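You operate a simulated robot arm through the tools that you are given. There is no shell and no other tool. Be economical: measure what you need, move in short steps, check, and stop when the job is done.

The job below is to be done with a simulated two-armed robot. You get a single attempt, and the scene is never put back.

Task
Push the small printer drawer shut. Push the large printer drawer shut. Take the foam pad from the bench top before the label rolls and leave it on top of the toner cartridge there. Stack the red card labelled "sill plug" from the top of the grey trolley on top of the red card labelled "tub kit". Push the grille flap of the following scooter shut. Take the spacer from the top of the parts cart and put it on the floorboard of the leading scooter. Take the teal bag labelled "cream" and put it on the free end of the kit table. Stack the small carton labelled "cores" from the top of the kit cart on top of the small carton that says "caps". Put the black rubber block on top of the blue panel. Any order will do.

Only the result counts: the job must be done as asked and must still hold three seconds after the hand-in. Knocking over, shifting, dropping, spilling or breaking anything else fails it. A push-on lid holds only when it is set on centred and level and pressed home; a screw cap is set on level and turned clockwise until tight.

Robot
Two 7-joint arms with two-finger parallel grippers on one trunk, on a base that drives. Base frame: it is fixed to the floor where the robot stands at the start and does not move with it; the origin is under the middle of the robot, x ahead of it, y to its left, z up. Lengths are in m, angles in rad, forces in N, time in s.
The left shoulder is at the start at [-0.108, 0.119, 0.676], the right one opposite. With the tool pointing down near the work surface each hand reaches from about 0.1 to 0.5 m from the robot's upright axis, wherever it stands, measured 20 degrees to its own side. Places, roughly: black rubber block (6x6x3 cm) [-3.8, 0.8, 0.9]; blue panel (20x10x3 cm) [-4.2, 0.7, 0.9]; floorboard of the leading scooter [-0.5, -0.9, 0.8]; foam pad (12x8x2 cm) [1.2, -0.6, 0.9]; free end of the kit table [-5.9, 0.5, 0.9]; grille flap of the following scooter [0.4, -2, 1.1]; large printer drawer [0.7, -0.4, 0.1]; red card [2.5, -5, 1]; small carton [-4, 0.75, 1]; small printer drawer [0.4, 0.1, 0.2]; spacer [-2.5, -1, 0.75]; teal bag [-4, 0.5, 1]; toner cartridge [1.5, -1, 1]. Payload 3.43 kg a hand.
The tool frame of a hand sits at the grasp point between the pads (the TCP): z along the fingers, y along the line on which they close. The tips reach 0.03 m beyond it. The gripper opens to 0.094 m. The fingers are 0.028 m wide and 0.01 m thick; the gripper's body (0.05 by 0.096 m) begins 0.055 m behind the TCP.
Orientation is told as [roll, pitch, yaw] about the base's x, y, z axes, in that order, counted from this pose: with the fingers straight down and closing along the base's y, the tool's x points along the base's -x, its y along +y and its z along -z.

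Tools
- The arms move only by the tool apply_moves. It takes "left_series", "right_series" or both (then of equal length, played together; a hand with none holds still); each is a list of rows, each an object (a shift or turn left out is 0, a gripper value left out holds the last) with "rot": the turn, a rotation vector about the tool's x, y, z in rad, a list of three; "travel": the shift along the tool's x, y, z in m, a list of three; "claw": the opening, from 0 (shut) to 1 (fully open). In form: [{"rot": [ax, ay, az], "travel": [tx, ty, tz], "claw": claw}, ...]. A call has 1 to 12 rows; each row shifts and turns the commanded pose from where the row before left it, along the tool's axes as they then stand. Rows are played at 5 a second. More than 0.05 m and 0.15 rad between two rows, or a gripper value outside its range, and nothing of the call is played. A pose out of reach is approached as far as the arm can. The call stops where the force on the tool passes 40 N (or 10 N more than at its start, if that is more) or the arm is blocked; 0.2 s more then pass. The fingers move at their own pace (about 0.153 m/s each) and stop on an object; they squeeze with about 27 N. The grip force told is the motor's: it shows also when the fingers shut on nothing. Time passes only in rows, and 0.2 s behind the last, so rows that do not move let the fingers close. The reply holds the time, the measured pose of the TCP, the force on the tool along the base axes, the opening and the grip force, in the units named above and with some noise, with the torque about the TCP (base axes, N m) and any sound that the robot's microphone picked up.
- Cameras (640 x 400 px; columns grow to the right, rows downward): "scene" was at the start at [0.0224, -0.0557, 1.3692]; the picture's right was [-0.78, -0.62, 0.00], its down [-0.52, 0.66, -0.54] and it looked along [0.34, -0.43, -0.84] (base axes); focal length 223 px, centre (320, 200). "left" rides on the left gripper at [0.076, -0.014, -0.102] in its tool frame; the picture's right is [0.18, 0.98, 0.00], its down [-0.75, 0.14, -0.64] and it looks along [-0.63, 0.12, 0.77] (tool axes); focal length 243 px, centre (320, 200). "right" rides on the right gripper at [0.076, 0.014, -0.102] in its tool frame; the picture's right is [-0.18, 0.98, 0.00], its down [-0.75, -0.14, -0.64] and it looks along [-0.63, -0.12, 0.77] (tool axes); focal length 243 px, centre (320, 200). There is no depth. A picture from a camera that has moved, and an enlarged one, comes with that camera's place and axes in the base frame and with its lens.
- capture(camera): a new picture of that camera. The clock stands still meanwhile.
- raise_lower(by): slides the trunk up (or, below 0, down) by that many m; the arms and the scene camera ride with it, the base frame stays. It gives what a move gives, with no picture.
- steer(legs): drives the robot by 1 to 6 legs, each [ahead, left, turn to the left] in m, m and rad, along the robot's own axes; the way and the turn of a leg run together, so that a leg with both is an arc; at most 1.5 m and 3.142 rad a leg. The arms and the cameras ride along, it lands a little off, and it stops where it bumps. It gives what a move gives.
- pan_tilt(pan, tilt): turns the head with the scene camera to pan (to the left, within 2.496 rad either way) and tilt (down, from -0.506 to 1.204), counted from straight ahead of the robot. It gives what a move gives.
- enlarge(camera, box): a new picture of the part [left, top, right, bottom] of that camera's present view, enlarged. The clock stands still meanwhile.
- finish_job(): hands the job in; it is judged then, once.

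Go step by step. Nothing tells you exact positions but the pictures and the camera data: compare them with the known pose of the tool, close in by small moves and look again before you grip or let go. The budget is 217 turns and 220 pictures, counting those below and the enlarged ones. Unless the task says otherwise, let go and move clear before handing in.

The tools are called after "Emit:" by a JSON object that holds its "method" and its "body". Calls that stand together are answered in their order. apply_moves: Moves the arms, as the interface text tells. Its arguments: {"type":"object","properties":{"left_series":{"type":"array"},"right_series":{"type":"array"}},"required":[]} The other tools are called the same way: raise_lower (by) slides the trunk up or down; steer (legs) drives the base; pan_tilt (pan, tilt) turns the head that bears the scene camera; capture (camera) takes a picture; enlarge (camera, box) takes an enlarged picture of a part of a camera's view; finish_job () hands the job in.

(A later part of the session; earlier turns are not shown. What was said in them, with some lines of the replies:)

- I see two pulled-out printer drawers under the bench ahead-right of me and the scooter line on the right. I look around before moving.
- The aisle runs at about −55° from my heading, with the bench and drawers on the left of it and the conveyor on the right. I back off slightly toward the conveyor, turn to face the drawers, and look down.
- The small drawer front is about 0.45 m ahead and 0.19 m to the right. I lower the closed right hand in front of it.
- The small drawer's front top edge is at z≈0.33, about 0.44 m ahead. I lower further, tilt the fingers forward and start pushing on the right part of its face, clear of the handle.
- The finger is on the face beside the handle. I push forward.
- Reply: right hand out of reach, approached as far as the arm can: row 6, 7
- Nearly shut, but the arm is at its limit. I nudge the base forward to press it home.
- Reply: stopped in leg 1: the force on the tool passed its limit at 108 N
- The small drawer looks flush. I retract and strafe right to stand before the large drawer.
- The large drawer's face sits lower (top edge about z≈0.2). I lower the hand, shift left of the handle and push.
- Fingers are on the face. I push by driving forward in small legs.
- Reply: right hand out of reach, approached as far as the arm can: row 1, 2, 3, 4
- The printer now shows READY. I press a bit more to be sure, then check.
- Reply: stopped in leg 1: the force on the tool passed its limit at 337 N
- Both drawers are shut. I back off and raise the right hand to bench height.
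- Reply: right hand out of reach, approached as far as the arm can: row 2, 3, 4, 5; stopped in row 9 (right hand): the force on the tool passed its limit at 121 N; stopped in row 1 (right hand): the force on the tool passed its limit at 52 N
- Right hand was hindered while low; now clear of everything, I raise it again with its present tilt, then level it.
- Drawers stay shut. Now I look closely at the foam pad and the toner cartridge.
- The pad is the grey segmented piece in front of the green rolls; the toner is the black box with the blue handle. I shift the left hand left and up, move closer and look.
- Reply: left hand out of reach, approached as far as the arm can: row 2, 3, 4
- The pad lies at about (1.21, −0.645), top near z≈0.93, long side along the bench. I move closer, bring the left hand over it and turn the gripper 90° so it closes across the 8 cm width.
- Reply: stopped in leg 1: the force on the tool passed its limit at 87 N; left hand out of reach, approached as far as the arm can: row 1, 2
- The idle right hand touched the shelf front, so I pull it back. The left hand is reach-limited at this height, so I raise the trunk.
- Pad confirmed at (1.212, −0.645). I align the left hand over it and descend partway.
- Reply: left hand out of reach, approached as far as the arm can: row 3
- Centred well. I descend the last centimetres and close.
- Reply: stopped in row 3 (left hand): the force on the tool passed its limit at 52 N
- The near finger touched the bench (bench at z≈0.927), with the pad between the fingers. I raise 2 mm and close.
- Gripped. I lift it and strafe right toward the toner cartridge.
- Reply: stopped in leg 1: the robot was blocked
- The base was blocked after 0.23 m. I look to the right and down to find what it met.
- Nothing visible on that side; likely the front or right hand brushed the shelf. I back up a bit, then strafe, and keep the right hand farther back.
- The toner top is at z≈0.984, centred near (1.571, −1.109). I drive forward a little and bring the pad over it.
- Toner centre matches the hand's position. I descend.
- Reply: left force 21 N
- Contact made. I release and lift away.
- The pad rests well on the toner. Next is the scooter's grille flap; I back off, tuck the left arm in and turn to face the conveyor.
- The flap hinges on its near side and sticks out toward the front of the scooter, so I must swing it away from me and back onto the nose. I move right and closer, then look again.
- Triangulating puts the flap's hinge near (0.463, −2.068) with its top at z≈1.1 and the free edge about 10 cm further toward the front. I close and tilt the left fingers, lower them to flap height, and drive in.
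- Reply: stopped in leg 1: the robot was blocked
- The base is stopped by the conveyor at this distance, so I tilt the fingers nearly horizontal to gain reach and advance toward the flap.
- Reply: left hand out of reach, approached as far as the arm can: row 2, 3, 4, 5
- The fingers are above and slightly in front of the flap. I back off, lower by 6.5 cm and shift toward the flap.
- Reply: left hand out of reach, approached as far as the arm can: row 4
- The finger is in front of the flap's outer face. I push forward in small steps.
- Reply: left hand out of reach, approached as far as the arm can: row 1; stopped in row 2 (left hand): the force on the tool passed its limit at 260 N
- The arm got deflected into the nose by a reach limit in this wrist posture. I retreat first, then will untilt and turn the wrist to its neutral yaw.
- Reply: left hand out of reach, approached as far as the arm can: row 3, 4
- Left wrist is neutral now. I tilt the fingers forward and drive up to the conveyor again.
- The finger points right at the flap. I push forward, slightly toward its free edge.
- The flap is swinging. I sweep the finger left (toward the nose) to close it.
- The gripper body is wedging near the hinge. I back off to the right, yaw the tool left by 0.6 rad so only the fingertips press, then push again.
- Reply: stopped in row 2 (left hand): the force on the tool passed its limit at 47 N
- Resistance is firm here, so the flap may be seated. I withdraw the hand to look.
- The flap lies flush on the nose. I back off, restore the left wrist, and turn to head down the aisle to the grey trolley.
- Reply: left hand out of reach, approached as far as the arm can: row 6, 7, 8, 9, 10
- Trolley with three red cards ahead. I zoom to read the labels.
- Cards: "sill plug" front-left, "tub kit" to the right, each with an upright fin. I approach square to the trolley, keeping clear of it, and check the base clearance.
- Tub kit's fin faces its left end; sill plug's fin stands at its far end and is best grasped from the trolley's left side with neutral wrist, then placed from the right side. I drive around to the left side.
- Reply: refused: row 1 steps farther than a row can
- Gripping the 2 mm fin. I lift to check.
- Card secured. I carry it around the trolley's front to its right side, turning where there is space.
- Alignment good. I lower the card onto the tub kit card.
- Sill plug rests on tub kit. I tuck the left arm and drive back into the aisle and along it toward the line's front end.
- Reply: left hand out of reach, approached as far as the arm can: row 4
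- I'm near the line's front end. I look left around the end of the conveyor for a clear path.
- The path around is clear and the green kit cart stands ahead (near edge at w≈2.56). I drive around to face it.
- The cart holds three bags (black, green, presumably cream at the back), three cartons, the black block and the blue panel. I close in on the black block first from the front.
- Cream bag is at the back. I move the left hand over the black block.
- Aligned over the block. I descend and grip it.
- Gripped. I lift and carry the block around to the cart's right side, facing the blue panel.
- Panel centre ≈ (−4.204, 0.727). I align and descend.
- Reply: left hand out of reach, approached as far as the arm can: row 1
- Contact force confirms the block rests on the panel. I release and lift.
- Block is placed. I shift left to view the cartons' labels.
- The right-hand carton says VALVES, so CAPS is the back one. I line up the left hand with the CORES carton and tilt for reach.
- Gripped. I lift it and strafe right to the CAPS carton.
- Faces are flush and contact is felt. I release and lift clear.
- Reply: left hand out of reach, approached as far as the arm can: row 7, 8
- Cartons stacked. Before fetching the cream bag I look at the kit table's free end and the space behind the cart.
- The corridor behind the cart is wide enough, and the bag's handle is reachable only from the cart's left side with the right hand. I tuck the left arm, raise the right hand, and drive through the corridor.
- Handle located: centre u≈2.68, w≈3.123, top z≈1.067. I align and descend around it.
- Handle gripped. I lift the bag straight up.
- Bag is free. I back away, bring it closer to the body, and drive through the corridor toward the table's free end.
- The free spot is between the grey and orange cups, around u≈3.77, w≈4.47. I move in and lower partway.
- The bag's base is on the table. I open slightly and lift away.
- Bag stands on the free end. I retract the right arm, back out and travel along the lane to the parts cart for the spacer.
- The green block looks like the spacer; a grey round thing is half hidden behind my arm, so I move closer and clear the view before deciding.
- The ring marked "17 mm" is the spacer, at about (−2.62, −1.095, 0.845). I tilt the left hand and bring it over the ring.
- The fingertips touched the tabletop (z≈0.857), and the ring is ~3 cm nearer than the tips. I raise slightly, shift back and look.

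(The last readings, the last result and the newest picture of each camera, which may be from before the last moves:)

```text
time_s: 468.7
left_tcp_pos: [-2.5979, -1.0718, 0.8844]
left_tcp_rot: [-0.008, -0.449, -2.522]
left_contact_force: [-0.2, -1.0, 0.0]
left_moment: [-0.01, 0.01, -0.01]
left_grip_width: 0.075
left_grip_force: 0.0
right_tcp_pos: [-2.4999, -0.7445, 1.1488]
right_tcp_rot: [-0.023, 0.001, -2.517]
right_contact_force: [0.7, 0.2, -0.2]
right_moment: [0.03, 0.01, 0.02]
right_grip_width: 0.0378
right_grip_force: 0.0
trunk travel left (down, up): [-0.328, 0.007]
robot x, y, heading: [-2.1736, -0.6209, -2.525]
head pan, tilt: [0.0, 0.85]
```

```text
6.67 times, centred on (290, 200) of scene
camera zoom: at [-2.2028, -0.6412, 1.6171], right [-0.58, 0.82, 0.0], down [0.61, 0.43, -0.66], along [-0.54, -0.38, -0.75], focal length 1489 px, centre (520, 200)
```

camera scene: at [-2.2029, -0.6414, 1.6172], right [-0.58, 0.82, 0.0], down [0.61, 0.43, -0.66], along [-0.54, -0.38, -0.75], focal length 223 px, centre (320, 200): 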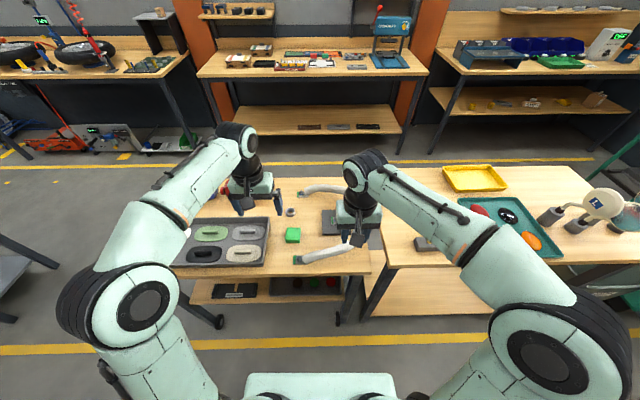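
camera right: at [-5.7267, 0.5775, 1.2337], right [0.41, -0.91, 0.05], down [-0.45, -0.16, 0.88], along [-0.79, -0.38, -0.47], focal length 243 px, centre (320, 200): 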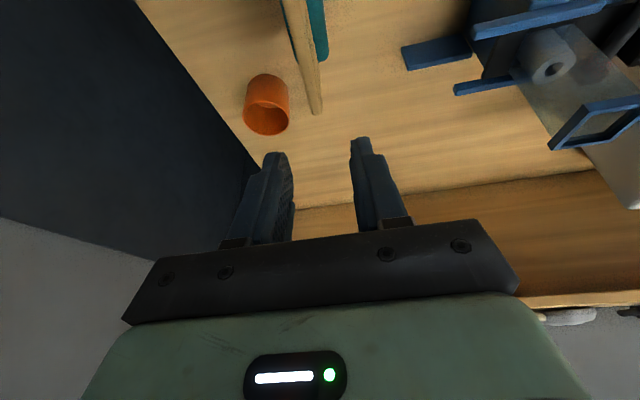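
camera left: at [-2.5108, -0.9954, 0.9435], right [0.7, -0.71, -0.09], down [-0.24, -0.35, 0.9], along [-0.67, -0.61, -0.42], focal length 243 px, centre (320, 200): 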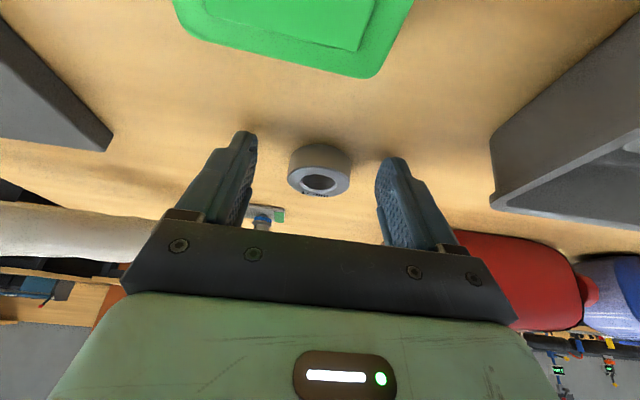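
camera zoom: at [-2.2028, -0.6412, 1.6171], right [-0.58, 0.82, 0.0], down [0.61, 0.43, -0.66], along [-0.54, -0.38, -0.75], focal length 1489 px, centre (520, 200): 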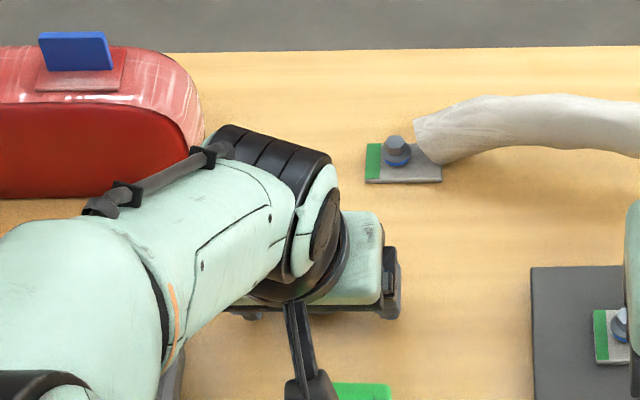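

Emit:
{"method": "apply_moves", "body": {"left_series": [{"travel": [-0.0075, 0, 0.006]}, {"claw": 0}, {}, {}, {}]}}

Emit:
{"method": "capture", "body": {"camera": "left"}}

```text
time_s: 469.9
left_tcp_pos: [-2.6047, -1.0779, 0.8848]
left_tcp_rot: [-0.008, -0.45, -2.523]
left_contact_force: [-0.9, 0.0, 0.1]
left_moment: [-0.01, 0.01, -0.01]
left_grip_width: 0.0402
left_grip_force: 27.0
right_tcp_pos: [-2.4998, -0.7453, 1.148]
right_tcp_rot: [-0.023, 0.002, -2.517]
right_contact_force: [0.3, -0.4, 0.0]
right_moment: [0.0, 0.02, 0.03]
right_grip_width: 0.0376
right_grip_force: 0.0
trunk travel left (down, up): [-0.328, 0.007]
robot x, y, heading: [-2.1778, -0.6182, -2.524]
head pan, tilt: [0.0, 0.85]
```

```text
39 pictures are left
camera left: at [-2.5195, -1.001, 0.9434], right [0.7, -0.71, -0.09], down [-0.24, -0.35, 0.91], along [-0.67, -0.61, -0.41], focal length 243 px, centre (320, 200)
```

left: 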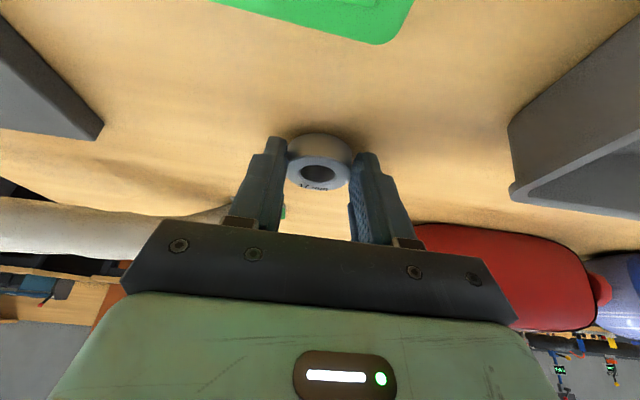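

Ring gripped (40 mm). I lift it.

Emit:
{"method": "apply_moves", "body": {"left_series": [{"travel": [-0.0131, 0, -0.027]}, {"travel": [-0.0174, 0, -0.036]}, {"travel": [-0.0174, 0, -0.036]}, {"travel": [-0.0174, 0, -0.036]}]}}

Emit:
{"method": "capture", "body": {"camera": "left"}}

```text
time_s: 470.9
left_tcp_pos: [-2.6042, -1.0774, 1.0325]
left_tcp_rot: [-0.009, -0.45, -2.523]
left_contact_force: [0.0, -0.3, -0.5]
left_moment: [-0.04, 0.02, 0.04]
left_grip_width: 0.0405
left_grip_force: 27.5
right_tcp_pos: [-2.4998, -0.7441, 1.1481]
right_tcp_rot: [-0.022, 0.002, -2.516]
right_contact_force: [0.2, 0.9, -1.3]
right_moment: [-0.03, -0.01, 0.01]
right_grip_width: 0.0375
right_grip_force: 0.0
trunk travel left (down, up): [-0.328, 0.007]
robot x, y, heading: [-2.1774, -0.6215, -2.527]
head pan, tilt: [0.0, 0.85]
```

```text
38 pictures are left
camera left: at [-2.5189, -1.001, 1.0929], right [0.7, -0.71, -0.09], down [-0.24, -0.35, 0.91], along [-0.67, -0.61, -0.41], focal length 243 px, centre (320, 200)
```

left: 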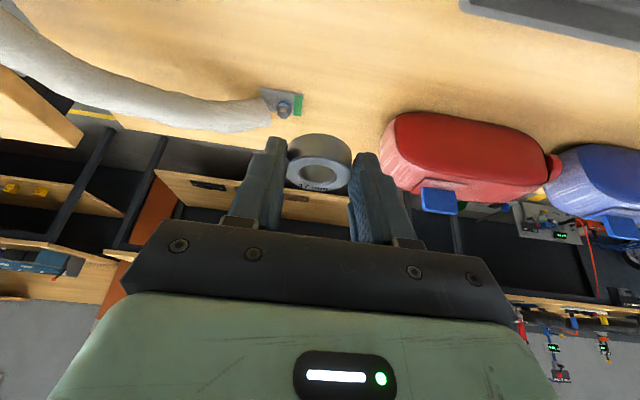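

Held firmly. I pull the hand in and drive back around the line's front end into the aisle, keeping my heading toward the conveyor.

Emit:
{"method": "apply_moves", "body": {"left_series": [{"travel": [0.0405, 0, -0.0196]}, {"travel": [0.0405, 0, -0.0196]}, {"travel": [0.0405, 0, -0.0196]}, {"travel": [0.0405, 0, -0.0196]}, {"travel": [0.0405, 0, -0.0196]}, {"travel": [0.0405, 0, -0.0196]}], "right_series": [{"travel": [0.01, 0, 0]}, {"travel": [0.01, 0, 0]}, {"travel": [0.01, 0, 0]}, {"travel": [0.01, 0, 0]}, {"travel": [0.01, 0, 0]}, {"travel": [0.01, 0, 0]}]}}

Emit:
{"method": "steer", "body": {"legs": [[-0.07, 0, 0], [0, -1.45, 0], [0, -1.4, 0]]}}

Emit:
{"method": "steer", "body": {"legs": [[-1.0, 0, 0], [-0.9, 0, 0]]}}

```text
time_s: 472.3
left_tcp_pos: [-2.3833, -0.9222, 1.0339]
left_tcp_rot: [-0.009, -0.453, -2.523]
left_contact_force: [0.1, -0.1, -0.7]
left_moment: [0.0, -0.01, 0.04]
left_grip_width: 0.0402
left_grip_force: 27.2
right_tcp_pos: [-2.4484, -0.7081, 1.1491]
right_tcp_rot: [-0.022, 0.0, -2.515]
right_contact_force: [0.5, -1.5, 0.0]
right_moment: [0.02, 0.03, -0.01]
right_grip_width: 0.0375
right_grip_force: 0.2
trunk travel left (down, up): [-0.328, 0.007]
robot x, y, heading: [-2.1784, -0.6175, -2.527]
head pan, tilt: [0.0, 0.85]
```

```text
time_s: 497.3
left_tcp_pos: [-3.9029, 1.4069, 1.0327]
left_tcp_rot: [-0.009, -0.451, -2.498]
left_contact_force: [-0.4, 0.1, -0.5]
left_moment: [0.01, 0.0, -0.02]
left_grip_width: 0.0407
left_grip_force: 28.0
right_tcp_pos: [-3.9752, 1.6193, 1.1484]
right_tcp_rot: [-0.022, 0.001, -2.492]
right_contact_force: [0.2, 0.1, 0.6]
right_moment: [0.03, -0.02, 0.01]
right_grip_width: 0.0377
right_grip_force: 0.0
trunk travel left (down, up): [-0.328, 0.007]
robot x, y, heading: [-3.7065, 1.714, -2.496]
head pan, tilt: [0.0, 0.85]
```

```text
time_s: 507.0
left_tcp_pos: [-2.3572, 2.5681, 1.0336]
left_tcp_rot: [-0.008, -0.453, -2.452]
left_contact_force: [-0.5, 0.5, -0.3]
left_moment: [0.02, -0.06, 0.0]
left_grip_width: 0.0406
left_grip_force: 27.1
right_tcp_pos: [-2.4376, 2.7771, 1.1489]
right_tcp_rot: [-0.021, 0.002, -2.444]
right_contact_force: [-0.5, 0.4, 0.4]
right_moment: [-0.01, 0.02, 0.02]
right_grip_width: 0.0375
right_grip_force: 0.0
trunk travel left (down, up): [-0.328, 0.007]
robot x, y, heading: [-2.1722, 2.8836, -2.456]
head pan, tilt: [0.0, 0.85]
```

Emit:
{"method": "steer", "body": {"legs": [[0, 0, -0.074], [0, 1.3, 0], [0, 1.0, 0]]}}

Emit:
{"method": "pan_tilt", "body": {"pan": 0.5, "tilt": 0.7}}

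Emit:
{"method": "capture", "body": {"camera": "scene"}}

```text
time_s: 527.5
left_tcp_pos: [-1.0223, 0.753, 1.0323]
left_tcp_rot: [-0.009, -0.45, -2.492]
left_contact_force: [-0.3, 0.5, 0.2]
left_moment: [0.02, 0.01, 0.04]
left_grip_width: 0.0407
left_grip_force: 26.8
right_tcp_pos: [-1.0952, 0.9631, 1.1495]
right_tcp_rot: [-0.022, 0.002, -2.483]
right_contact_force: [0.5, 0.5, -0.4]
right_moment: [-0.02, 0.02, 0.0]
right_grip_width: 0.0376
right_grip_force: 0.0
trunk travel left (down, up): [-0.328, 0.007]
robot x, y, heading: [-0.8288, 1.0606, -2.496]
head pan, tilt: [0.0, 0.85]
```

```text
time_s: 528.4
left_tcp_pos: [-1.0232, 0.7527, 1.0328]
left_tcp_rot: [-0.009, -0.451, -2.489]
left_contact_force: [0.0, -0.6, -0.4]
left_moment: [0.02, 0.0, -0.04]
left_grip_width: 0.041
left_grip_force: 26.6
right_tcp_pos: [-1.0966, 0.9638, 1.1503]
right_tcp_rot: [-0.023, 0.002, -2.48]
right_contact_force: [0.8, 0.7, -0.6]
right_moment: [0.03, -0.02, 0.03]
right_grip_width: 0.0375
right_grip_force: 0.0
trunk travel left (down, up): [-0.328, 0.007]
robot x, y, heading: [-0.8295, 1.0579, -2.492]
head pan, tilt: [0.499, 0.7]
```

```text
37 pictures are left
camera scene: at [-0.8245, 1.0094, 1.6294], right [-0.91, 0.41, 0.0], down [0.27, 0.59, -0.76], along [-0.31, -0.7, -0.64], focal length 223 px, centre (320, 200)
```

scene: 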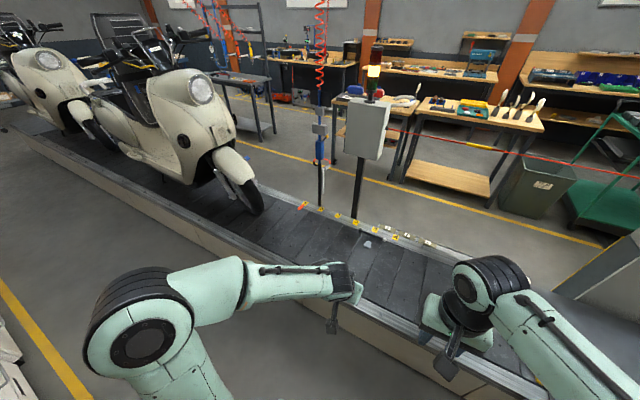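

Emit:
{"method": "steer", "body": {"legs": [[0, 0, -0.038], [0, 1.4, 0], [0, 0.15, 0]]}}

Emit:
{"method": "pan_tilt", "body": {"pan": 0.2, "tilt": 0.75}}

Emit:
{"method": "capture", "body": {"camera": "scene"}}

```text
time_s: 542.4
left_tcp_pos: [-0.1928, -0.4696, 1.0325]
left_tcp_rot: [-0.009, -0.451, -2.544]
left_contact_force: [0.3, 0.4, 0.3]
left_moment: [0.01, -0.04, -0.01]
left_grip_width: 0.0407
left_grip_force: 27.1
right_tcp_pos: [-0.2531, -0.2553, 1.1486]
right_tcp_rot: [-0.023, 0.001, -2.537]
right_contact_force: [0.1, 0.2, -0.2]
right_moment: [0.0, 0.02, 0.01]
right_grip_width: 0.0378
right_grip_force: 0.0
trunk travel left (down, up): [-0.328, 0.007]
robot x, y, heading: [0.0213, -0.1744, -2.55]
head pan, tilt: [0.499, 0.7]
```

```text
time_s: 543.2
left_tcp_pos: [-0.1905, -0.4695, 1.0326]
left_tcp_rot: [-0.009, -0.452, -2.547]
left_contact_force: [0.6, 0.0, -0.7]
left_moment: [0.0, -0.01, -0.03]
left_grip_width: 0.0404
left_grip_force: 26.5
right_tcp_pos: [-0.2536, -0.2548, 1.1492]
right_tcp_rot: [-0.021, 0.002, -2.538]
right_contact_force: [0.3, -0.4, 0.9]
right_moment: [-0.02, 0.01, 0.0]
right_grip_width: 0.0374
right_grip_force: 0.0
trunk travel left (down, up): [-0.328, 0.007]
robot x, y, heading: [0.0192, -0.1763, -2.549]
head pan, tilt: [0.201, 0.75]
```

```text
36 pictures are left
camera scene: at [0.0017, -0.2079, 1.6252], right [-0.71, 0.7, 0.0], down [0.48, 0.49, -0.73], along [-0.51, -0.52, -0.68], focal length 223 px, centre (320, 200)
```

scene: 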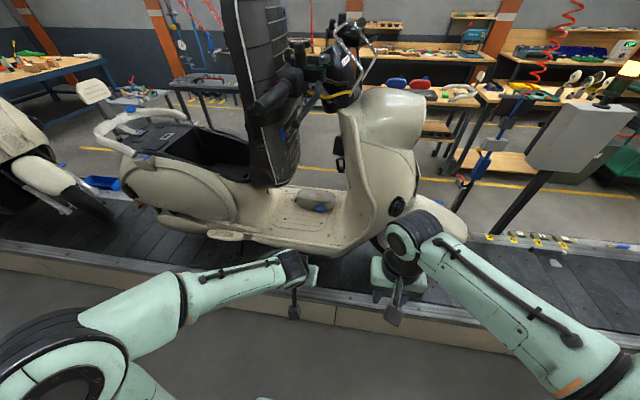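

Emit:
{"method": "enlarge", "body": {"camera": "scene", "box": [220, 150, 390, 280]}}

```text
3.08 times, centred on (305, 215) of scene
camera zoom: at [0.0017, -0.2079, 1.6252], right [-0.71, 0.7, 0.0], down [0.48, 0.49, -0.73], along [-0.51, -0.52, -0.68], focal length 687 px, centre (366, 154)
```

zoom: 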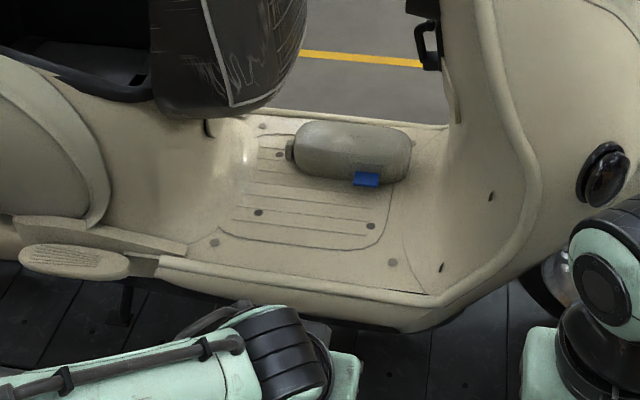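

The floorboard is flat with a pouch on it; a free spot lies in front of the pouch at about u≈−0.36, w≈0.84. I approach the conveyor and extend the left hand over it.

Emit:
{"method": "steer", "body": {"legs": [[0.19, 0.03, 0.02]]}}

Emit:
{"method": "capture", "body": {"camera": "scene"}}

```text
time_s: 544.7
left_tcp_pos: [-0.3225, -0.6056, 1.0322]
left_tcp_rot: [-0.008, -0.452, -2.524]
left_contact_force: [-0.5, 0.4, -0.1]
left_moment: [0.0, 0.0, 0.03]
left_grip_width: 0.0404
left_grip_force: 27.3
right_tcp_pos: [-0.3895, -0.3915, 1.1489]
right_tcp_rot: [-0.021, 0.0, -2.514]
right_contact_force: [0.1, -0.2, 0.3]
right_moment: [0.02, 0.01, -0.01]
right_grip_width: 0.0376
right_grip_force: 0.0
trunk travel left (down, up): [-0.328, 0.007]
robot x, y, heading: [-0.1181, -0.3075, -2.531]
head pan, tilt: [0.201, 0.75]
```

```text
34 pictures are left
camera scene: at [-0.1352, -0.34, 1.625], right [-0.73, 0.68, 0.0], down [0.47, 0.5, -0.73], along [-0.5, -0.53, -0.68], focal length 223 px, centre (320, 200)
```

scene: 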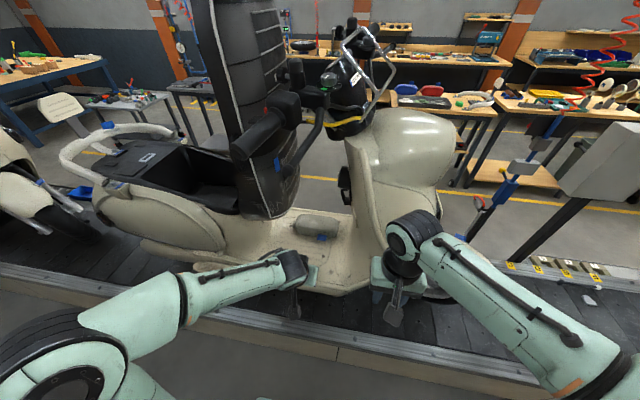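

Emit:
{"method": "apply_moves", "body": {"left_series": [{"travel": [-0.0392, 0.01, 0.019]}, {"travel": [-0.0392, 0.01, 0.019]}, {"travel": [-0.0392, 0.01, 0.019]}, {"travel": [-0.0392, 0.01, 0.019]}, {"travel": [-0.0392, 0.009, 0.019]}, {"travel": [0.0174, 0, 0.036]}, {"travel": [0.0174, 0, 0.036]}]}}

Emit:
{"method": "capture", "body": {"camera": "left"}}

Emit:
{"method": "enlarge", "body": {"camera": "scene", "box": [220, 150, 390, 280]}}

```text
time_s: 546.3
left_tcp_pos: [-0.4709, -0.7712, 0.9521]
left_tcp_rot: [-0.009, -0.452, -2.523]
left_contact_force: [-0.4, 0.2, -0.2]
left_moment: [0.02, -0.02, 0.0]
left_grip_width: 0.0404
left_grip_force: 26.9
right_tcp_pos: [-0.3898, -0.394, 1.149]
right_tcp_rot: [-0.023, 0.002, -2.514]
right_contact_force: [-0.1, 0.2, 0.1]
right_moment: [0.01, 0.0, 0.0]
right_grip_width: 0.0378
right_grip_force: 0.0
trunk travel left (down, up): [-0.328, 0.007]
robot x, y, heading: [-0.112, -0.3049, -2.524]
head pan, tilt: [0.201, 0.75]
```

```text
33 pictures are left
camera left: at [-0.3846, -0.6951, 1.0107], right [0.7, -0.71, -0.09], down [-0.24, -0.35, 0.91], along [-0.67, -0.61, -0.41], focal length 243 px, centre (320, 200)
```

left: 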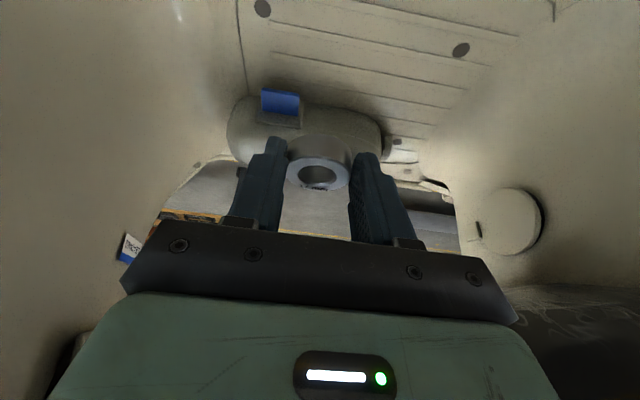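

```text
3.08 times, centred on (305, 215) of scene
camera zoom: at [-0.1359, -0.3407, 1.6252], right [-0.73, 0.68, 0.0], down [0.47, 0.5, -0.73], along [-0.5, -0.53, -0.68], focal length 687 px, centre (366, 154)
```

zoom: 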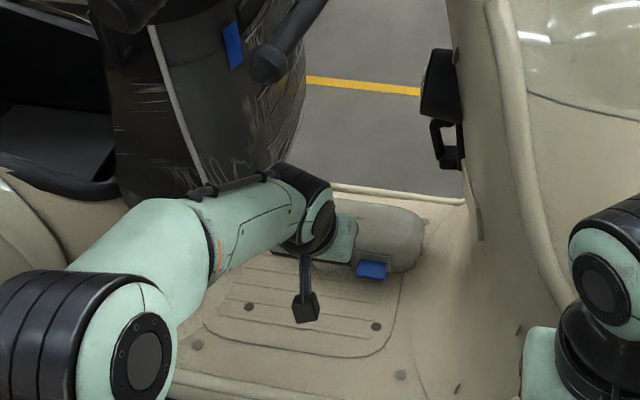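

Floorboard surface is z≈0.773 and the spot is clear of the pouch. I descend.

Emit:
{"method": "apply_moves", "body": {"left_series": [{"travel": [0.0174, 0, 0.036]}, {"travel": [0.0174, 0, 0.036]}, {"travel": [0.0174, 0, 0.036]}]}}

Emit:
{"method": "capture", "body": {"camera": "left"}}

Emit:
{"method": "enlarge", "body": {"camera": "scene", "box": [220, 150, 390, 280]}}

```text
time_s: 547.1
left_tcp_pos: [-0.4741, -0.7725, 0.8307]
left_tcp_rot: [-0.009, -0.453, -2.524]
left_contact_force: [0.3, 0.1, -0.1]
left_moment: [0.01, 0.0, 0.02]
left_grip_width: 0.0404
left_grip_force: 27.0
right_tcp_pos: [-0.389, -0.3935, 1.1485]
right_tcp_rot: [-0.023, 0.001, -2.514]
right_contact_force: [-0.1, -0.2, 0.1]
right_moment: [0.0, -0.01, 0.02]
right_grip_width: 0.0374
right_grip_force: 0.1
trunk travel left (down, up): [-0.328, 0.007]
robot x, y, heading: [-0.1163, -0.306, -2.526]
head pan, tilt: [0.201, 0.75]
```

```text
31 pictures are left
camera left: at [-0.388, -0.6961, 0.8892], right [0.7, -0.71, -0.09], down [-0.24, -0.35, 0.91], along [-0.67, -0.61, -0.41], focal length 243 px, centre (320, 200)
```

left: 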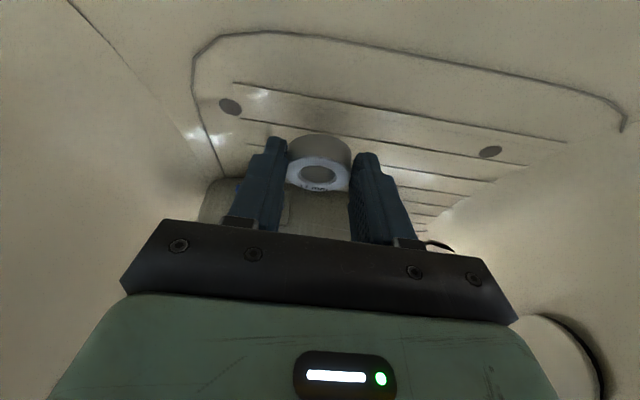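

```text
3.08 times, centred on (305, 215) of scene
camera zoom: at [-0.1359, -0.3406, 1.6252], right [-0.73, 0.68, 0.0], down [0.47, 0.5, -0.73], along [-0.5, -0.53, -0.68], focal length 687 px, centre (366, 154)
```

zoom: 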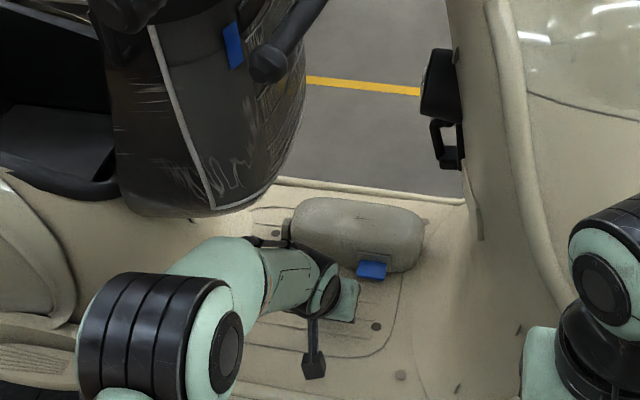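

Emit:
{"method": "apply_moves", "body": {"left_series": [{"travel": [0.0052, 0, 0.0108]}, {"travel": [0.0022, 0, 0.0045]}, {"travel": [0.0017, 0, 0.0036]}, {"travel": [0.0017, 0, 0.0036]}]}}

```text
time_s: 548.1
left_tcp_pos: [-0.4734, -0.7716, 0.8077]
left_tcp_rot: [-0.008, -0.452, -2.525]
left_contact_force: [-0.4, 0.5, -0.5]
left_moment: [0.01, -0.01, 0.01]
left_grip_width: 0.0406
left_grip_force: 27.0
right_tcp_pos: [-0.3889, -0.3927, 1.1496]
right_tcp_rot: [-0.022, 0.002, -2.517]
right_contact_force: [-0.4, -0.1, -0.1]
right_moment: [0.01, 0.04, -0.01]
right_grip_width: 0.0376
right_grip_force: 0.0
trunk travel left (down, up): [-0.328, 0.007]
robot x, y, heading: [-0.1165, -0.3079, -2.527]
head pan, tilt: [0.201, 0.75]
```

Emit:
{"method": "apply_moves", "body": {"left_series": [{"travel": [0.0013, 0, 0.0027]}, {"travel": [0.0013, 0, 0.0027]}, {"travel": [0.0013, 0, 0.0027]}]}}

Emit:
{"method": "capture", "body": {"camera": "left"}}

```text
time_s: 548.9
left_tcp_pos: [-0.4739, -0.7706, 0.8043]
left_tcp_rot: [-0.008, -0.46, -2.524]
left_contact_force: [2.6, 1.4, 19.2]
left_moment: [-0.07, -0.2, 0.03]
left_grip_width: 0.0407
left_grip_force: 26.9
right_tcp_pos: [-0.3881, -0.3924, 1.1508]
right_tcp_rot: [-0.023, 0.0, -2.515]
right_contact_force: [0.3, 0.0, -0.4]
right_moment: [-0.02, 0.0, 0.03]
right_grip_width: 0.0376
right_grip_force: 0.0
trunk travel left (down, up): [-0.328, 0.007]
robot x, y, heading: [-0.1211, -0.3025, -2.526]
head pan, tilt: [0.201, 0.75]
```

```text
29 pictures are left
camera left: at [-0.3883, -0.6943, 0.8617], right [0.7, -0.71, -0.09], down [-0.23, -0.35, 0.91], along [-0.67, -0.62, -0.41], focal length 243 px, centre (320, 200)
```

left: 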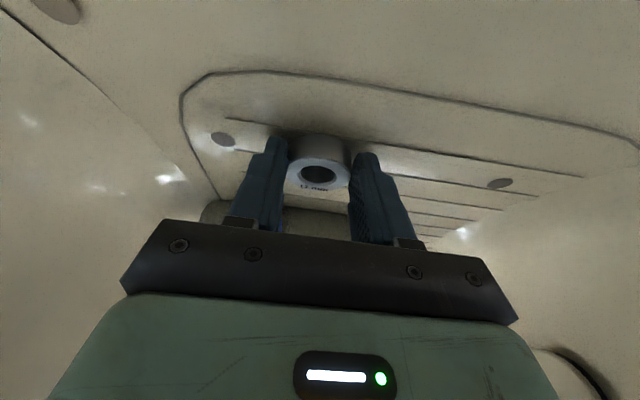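

Contact at 19 N: the spacer is on the floorboard. I release, lift and retreat.

Emit:
{"method": "apply_moves", "body": {"left_series": [{"travel": [-0.0009, 0, -0.0018]}, {"claw": 0.75}, {}, {}, {"travel": [-0.0131, 0, -0.027]}, {"travel": [-0.0174, 0, -0.036]}, {"travel": [-0.0174, 0, -0.036]}, {"travel": [-0.0174, 0, -0.036]}]}}

Emit:
{"method": "capture", "body": {"camera": "left"}}

```text
time_s: 550.7
left_tcp_pos: [-0.4739, -0.771, 0.9497]
left_tcp_rot: [-0.008, -0.453, -2.523]
left_contact_force: [-0.1, -0.4, -0.2]
left_moment: [0.02, -0.02, -0.01]
left_grip_width: 0.0706
left_grip_force: 0.0
right_tcp_pos: [-0.3899, -0.3907, 1.1487]
right_tcp_rot: [-0.023, 0.003, -2.516]
right_contact_force: [-0.2, -0.2, 0.1]
right_moment: [0.02, -0.01, 0.0]
right_grip_width: 0.0374
right_grip_force: 0.2
trunk travel left (down, up): [-0.328, 0.007]
robot x, y, heading: [-0.1196, -0.3035, -2.531]
head pan, tilt: [0.201, 0.75]
```

```text
28 pictures are left
camera left: at [-0.3881, -0.6952, 1.0095], right [0.7, -0.71, -0.09], down [-0.24, -0.35, 0.91], along [-0.67, -0.61, -0.42], focal length 243 px, centre (320, 200)
```

left: 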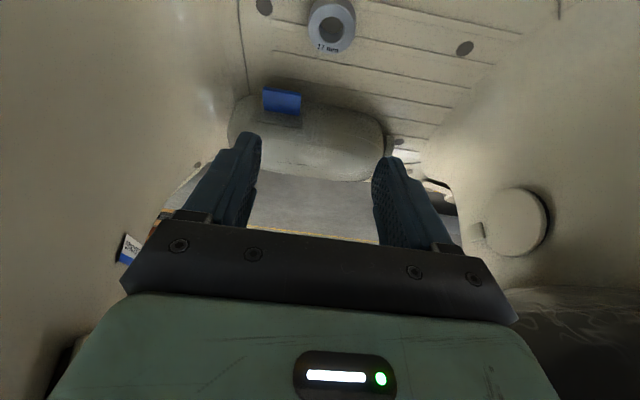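

Spacer sits upright. I withdraw, back off, and check the drawers and the flap once more.

Emit:
{"method": "apply_moves", "body": {"left_series": [{"travel": [0.0405, 0, -0.0196]}, {"travel": [0.0405, 0, -0.0196]}, {"travel": [0.0405, 0, -0.0196]}, {"travel": [0.0405, 0, -0.0196]}, {"travel": [0.0405, 0, -0.0196]}]}}

Emit:
{"method": "steer", "body": {"legs": [[-0.2, 0, 0]]}}

Emit:
{"method": "pan_tilt", "body": {"pan": 2.35, "tilt": 0.9}}

Emit:
{"method": "capture", "body": {"camera": "scene"}}

```text
time_s: 551.9
left_tcp_pos: [-0.2889, -0.6386, 0.9526]
left_tcp_rot: [-0.009, -0.453, -2.522]
left_contact_force: [0.2, 0.1, 0.7]
left_moment: [0.02, 0.01, 0.01]
left_grip_width: 0.0703
left_grip_force: 0.0
right_tcp_pos: [-0.3873, -0.393, 1.1485]
right_tcp_rot: [-0.022, 0.002, -2.515]
right_contact_force: [-0.5, 0.2, -0.3]
right_moment: [0.0, -0.02, -0.02]
right_grip_width: 0.0378
right_grip_force: 0.0
trunk travel left (down, up): [-0.328, 0.007]
robot x, y, heading: [-0.117, -0.3049, -2.526]
head pan, tilt: [0.201, 0.75]
```

```text
time_s: 553.5
left_tcp_pos: [-0.1268, -0.5228, 0.9535]
left_tcp_rot: [-0.009, -0.453, -2.526]
left_contact_force: [-0.2, -0.3, -0.1]
left_moment: [0.04, 0.04, 0.01]
left_grip_width: 0.0703
left_grip_force: 0.0
right_tcp_pos: [-0.2247, -0.2756, 1.1495]
right_tcp_rot: [-0.023, 0.002, -2.517]
right_contact_force: [-0.1, 0.1, -0.3]
right_moment: [-0.02, 0.01, 0.01]
right_grip_width: 0.0378
right_grip_force: 0.0
trunk travel left (down, up): [-0.328, 0.007]
robot x, y, heading: [0.045, -0.1885, -2.527]
head pan, tilt: [0.201, 0.75]
```

```text
time_s: 555.6
left_tcp_pos: [-0.1259, -0.5229, 0.9531]
left_tcp_rot: [-0.008, -0.455, -2.526]
left_contact_force: [0.1, 0.5, 0.1]
left_moment: [0.04, -0.01, -0.01]
left_grip_width: 0.0703
left_grip_force: 0.0
right_tcp_pos: [-0.2245, -0.2758, 1.1491]
right_tcp_rot: [-0.023, 0.003, -2.518]
right_contact_force: [0.3, 0.8, -0.7]
right_moment: [0.02, 0.01, -0.01]
right_grip_width: 0.0377
right_grip_force: 0.1
trunk travel left (down, up): [-0.328, 0.007]
robot x, y, heading: [0.0487, -0.1859, -2.53]
head pan, tilt: [2.349, 0.901]
```

```text
27 pictures are left
camera scene: at [0.1607, -0.1771, 1.6133], right [-0.18, -0.98, 0.0], down [-0.77, 0.14, -0.62], along [0.61, -0.11, -0.78], focal length 223 px, centre (320, 200)
```

scene: 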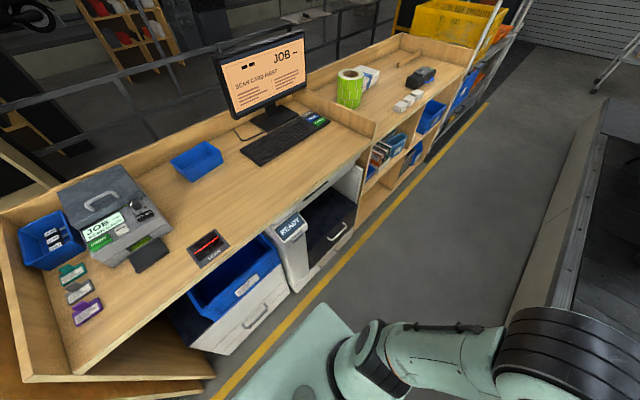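

Emit:
{"method": "enlarge", "body": {"camera": "scene", "box": [180, 190, 380, 350]}}

Emit:
{"method": "pan_tilt", "body": {"pan": 1.1, "tilt": 0.5}}

Emit:
{"method": "enlarge", "body": {"camera": "scene", "box": [120, 60, 560, 340]}}

```text
2.50 times, centred on (280, 270) of scene
camera zoom: at [0.1607, -0.1771, 1.6133], right [-0.18, -0.98, 0.0], down [-0.77, 0.14, -0.62], along [0.61, -0.11, -0.78], focal length 558 px, centre (420, 25)
```

zoom: 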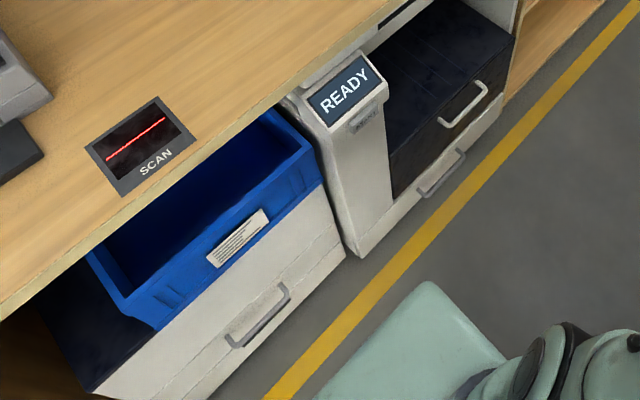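

```text
time_s: 557.0
left_tcp_pos: [-0.1263, -0.5228, 0.9526]
left_tcp_rot: [-0.008, -0.455, -2.526]
left_contact_force: [0.5, 0.1, -0.1]
left_moment: [0.0, 0.01, 0.03]
left_grip_width: 0.0705
left_grip_force: 0.1
right_tcp_pos: [-0.2247, -0.276, 1.1479]
right_tcp_rot: [-0.022, 0.002, -2.519]
right_contact_force: [-0.4, 0.5, -0.3]
right_moment: [0.03, 0.0, 0.01]
right_grip_width: 0.0374
right_grip_force: 0.0
trunk travel left (down, up): [-0.328, 0.007]
robot x, y, heading: [0.0475, -0.1878, -2.529]
head pan, tilt: [1.1, 0.499]
```

```text
1.43 times, centred on (340, 200) of scene
camera zoom: at [0.0993, -0.2536, 1.6472], right [-0.99, -0.14, 0.0], down [-0.07, 0.47, -0.88], along [0.12, -0.87, -0.48], focal length 319 px, centre (291, 200)
```

zoom: 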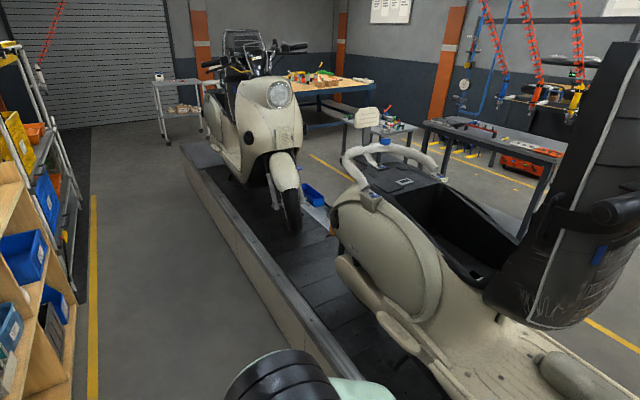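

Both drawers are flush. I zoom in on the following scooter's grille.

Emit:
{"method": "enlarge", "body": {"camera": "scene", "box": [280, 110, 350, 170]}}

```text
6.67 times, centred on (315, 140) of scene
camera zoom: at [0.0993, -0.2536, 1.6472], right [-0.99, -0.14, 0.0], down [-0.07, 0.47, -0.88], along [0.12, -0.87, -0.48], focal length 1489 px, centre (353, 600)
```

zoom: 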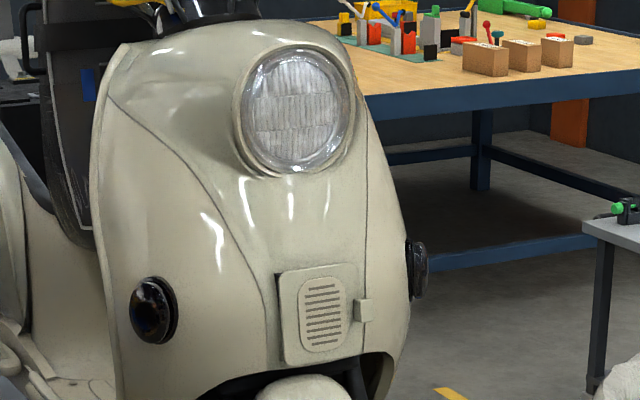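

All nine items are done: both drawers are shut, the flap lies flush, and everything set down was standing stable when I let go. The hands are empty and clear, so I hand in.

Emit:
{"method": "finish_job", "body": {}}

```text
The job is handed in.
```

I handed the job in with all nine parts done as far as the pictures show. The hand-in gave no verdict.

- **Drawers:** both are flush in the last picture, and the printer display reads READY.
- **Grille flap:** it looks flush on the nose. I took it as shut because the last push met a hard stop; there was no click.
- **Cards:** "sill plug" lies across "tub kit", about 1 cm off centre because it shifted when I let go.
- **Cartons:** "cores" sits square on the carton I took to be "caps". I never read that label; the third carton says "valves".
- **Spacer:** I took the ring marked "17 mm" to be the spacer and stood it on the floorboard in front of the pouch.
- **Foam pad, black block and cream bag:** all three rested steady when I released them.

While I was pushing the flap, the left hand hit the following scooter's nose hard (about 260 N), and the pictures showed no movement of the scooter. The right hand also bumped the label-roll bench's shelf, and the base stopped once against the conveyor side and once along the bench, with nothing seen to shift.
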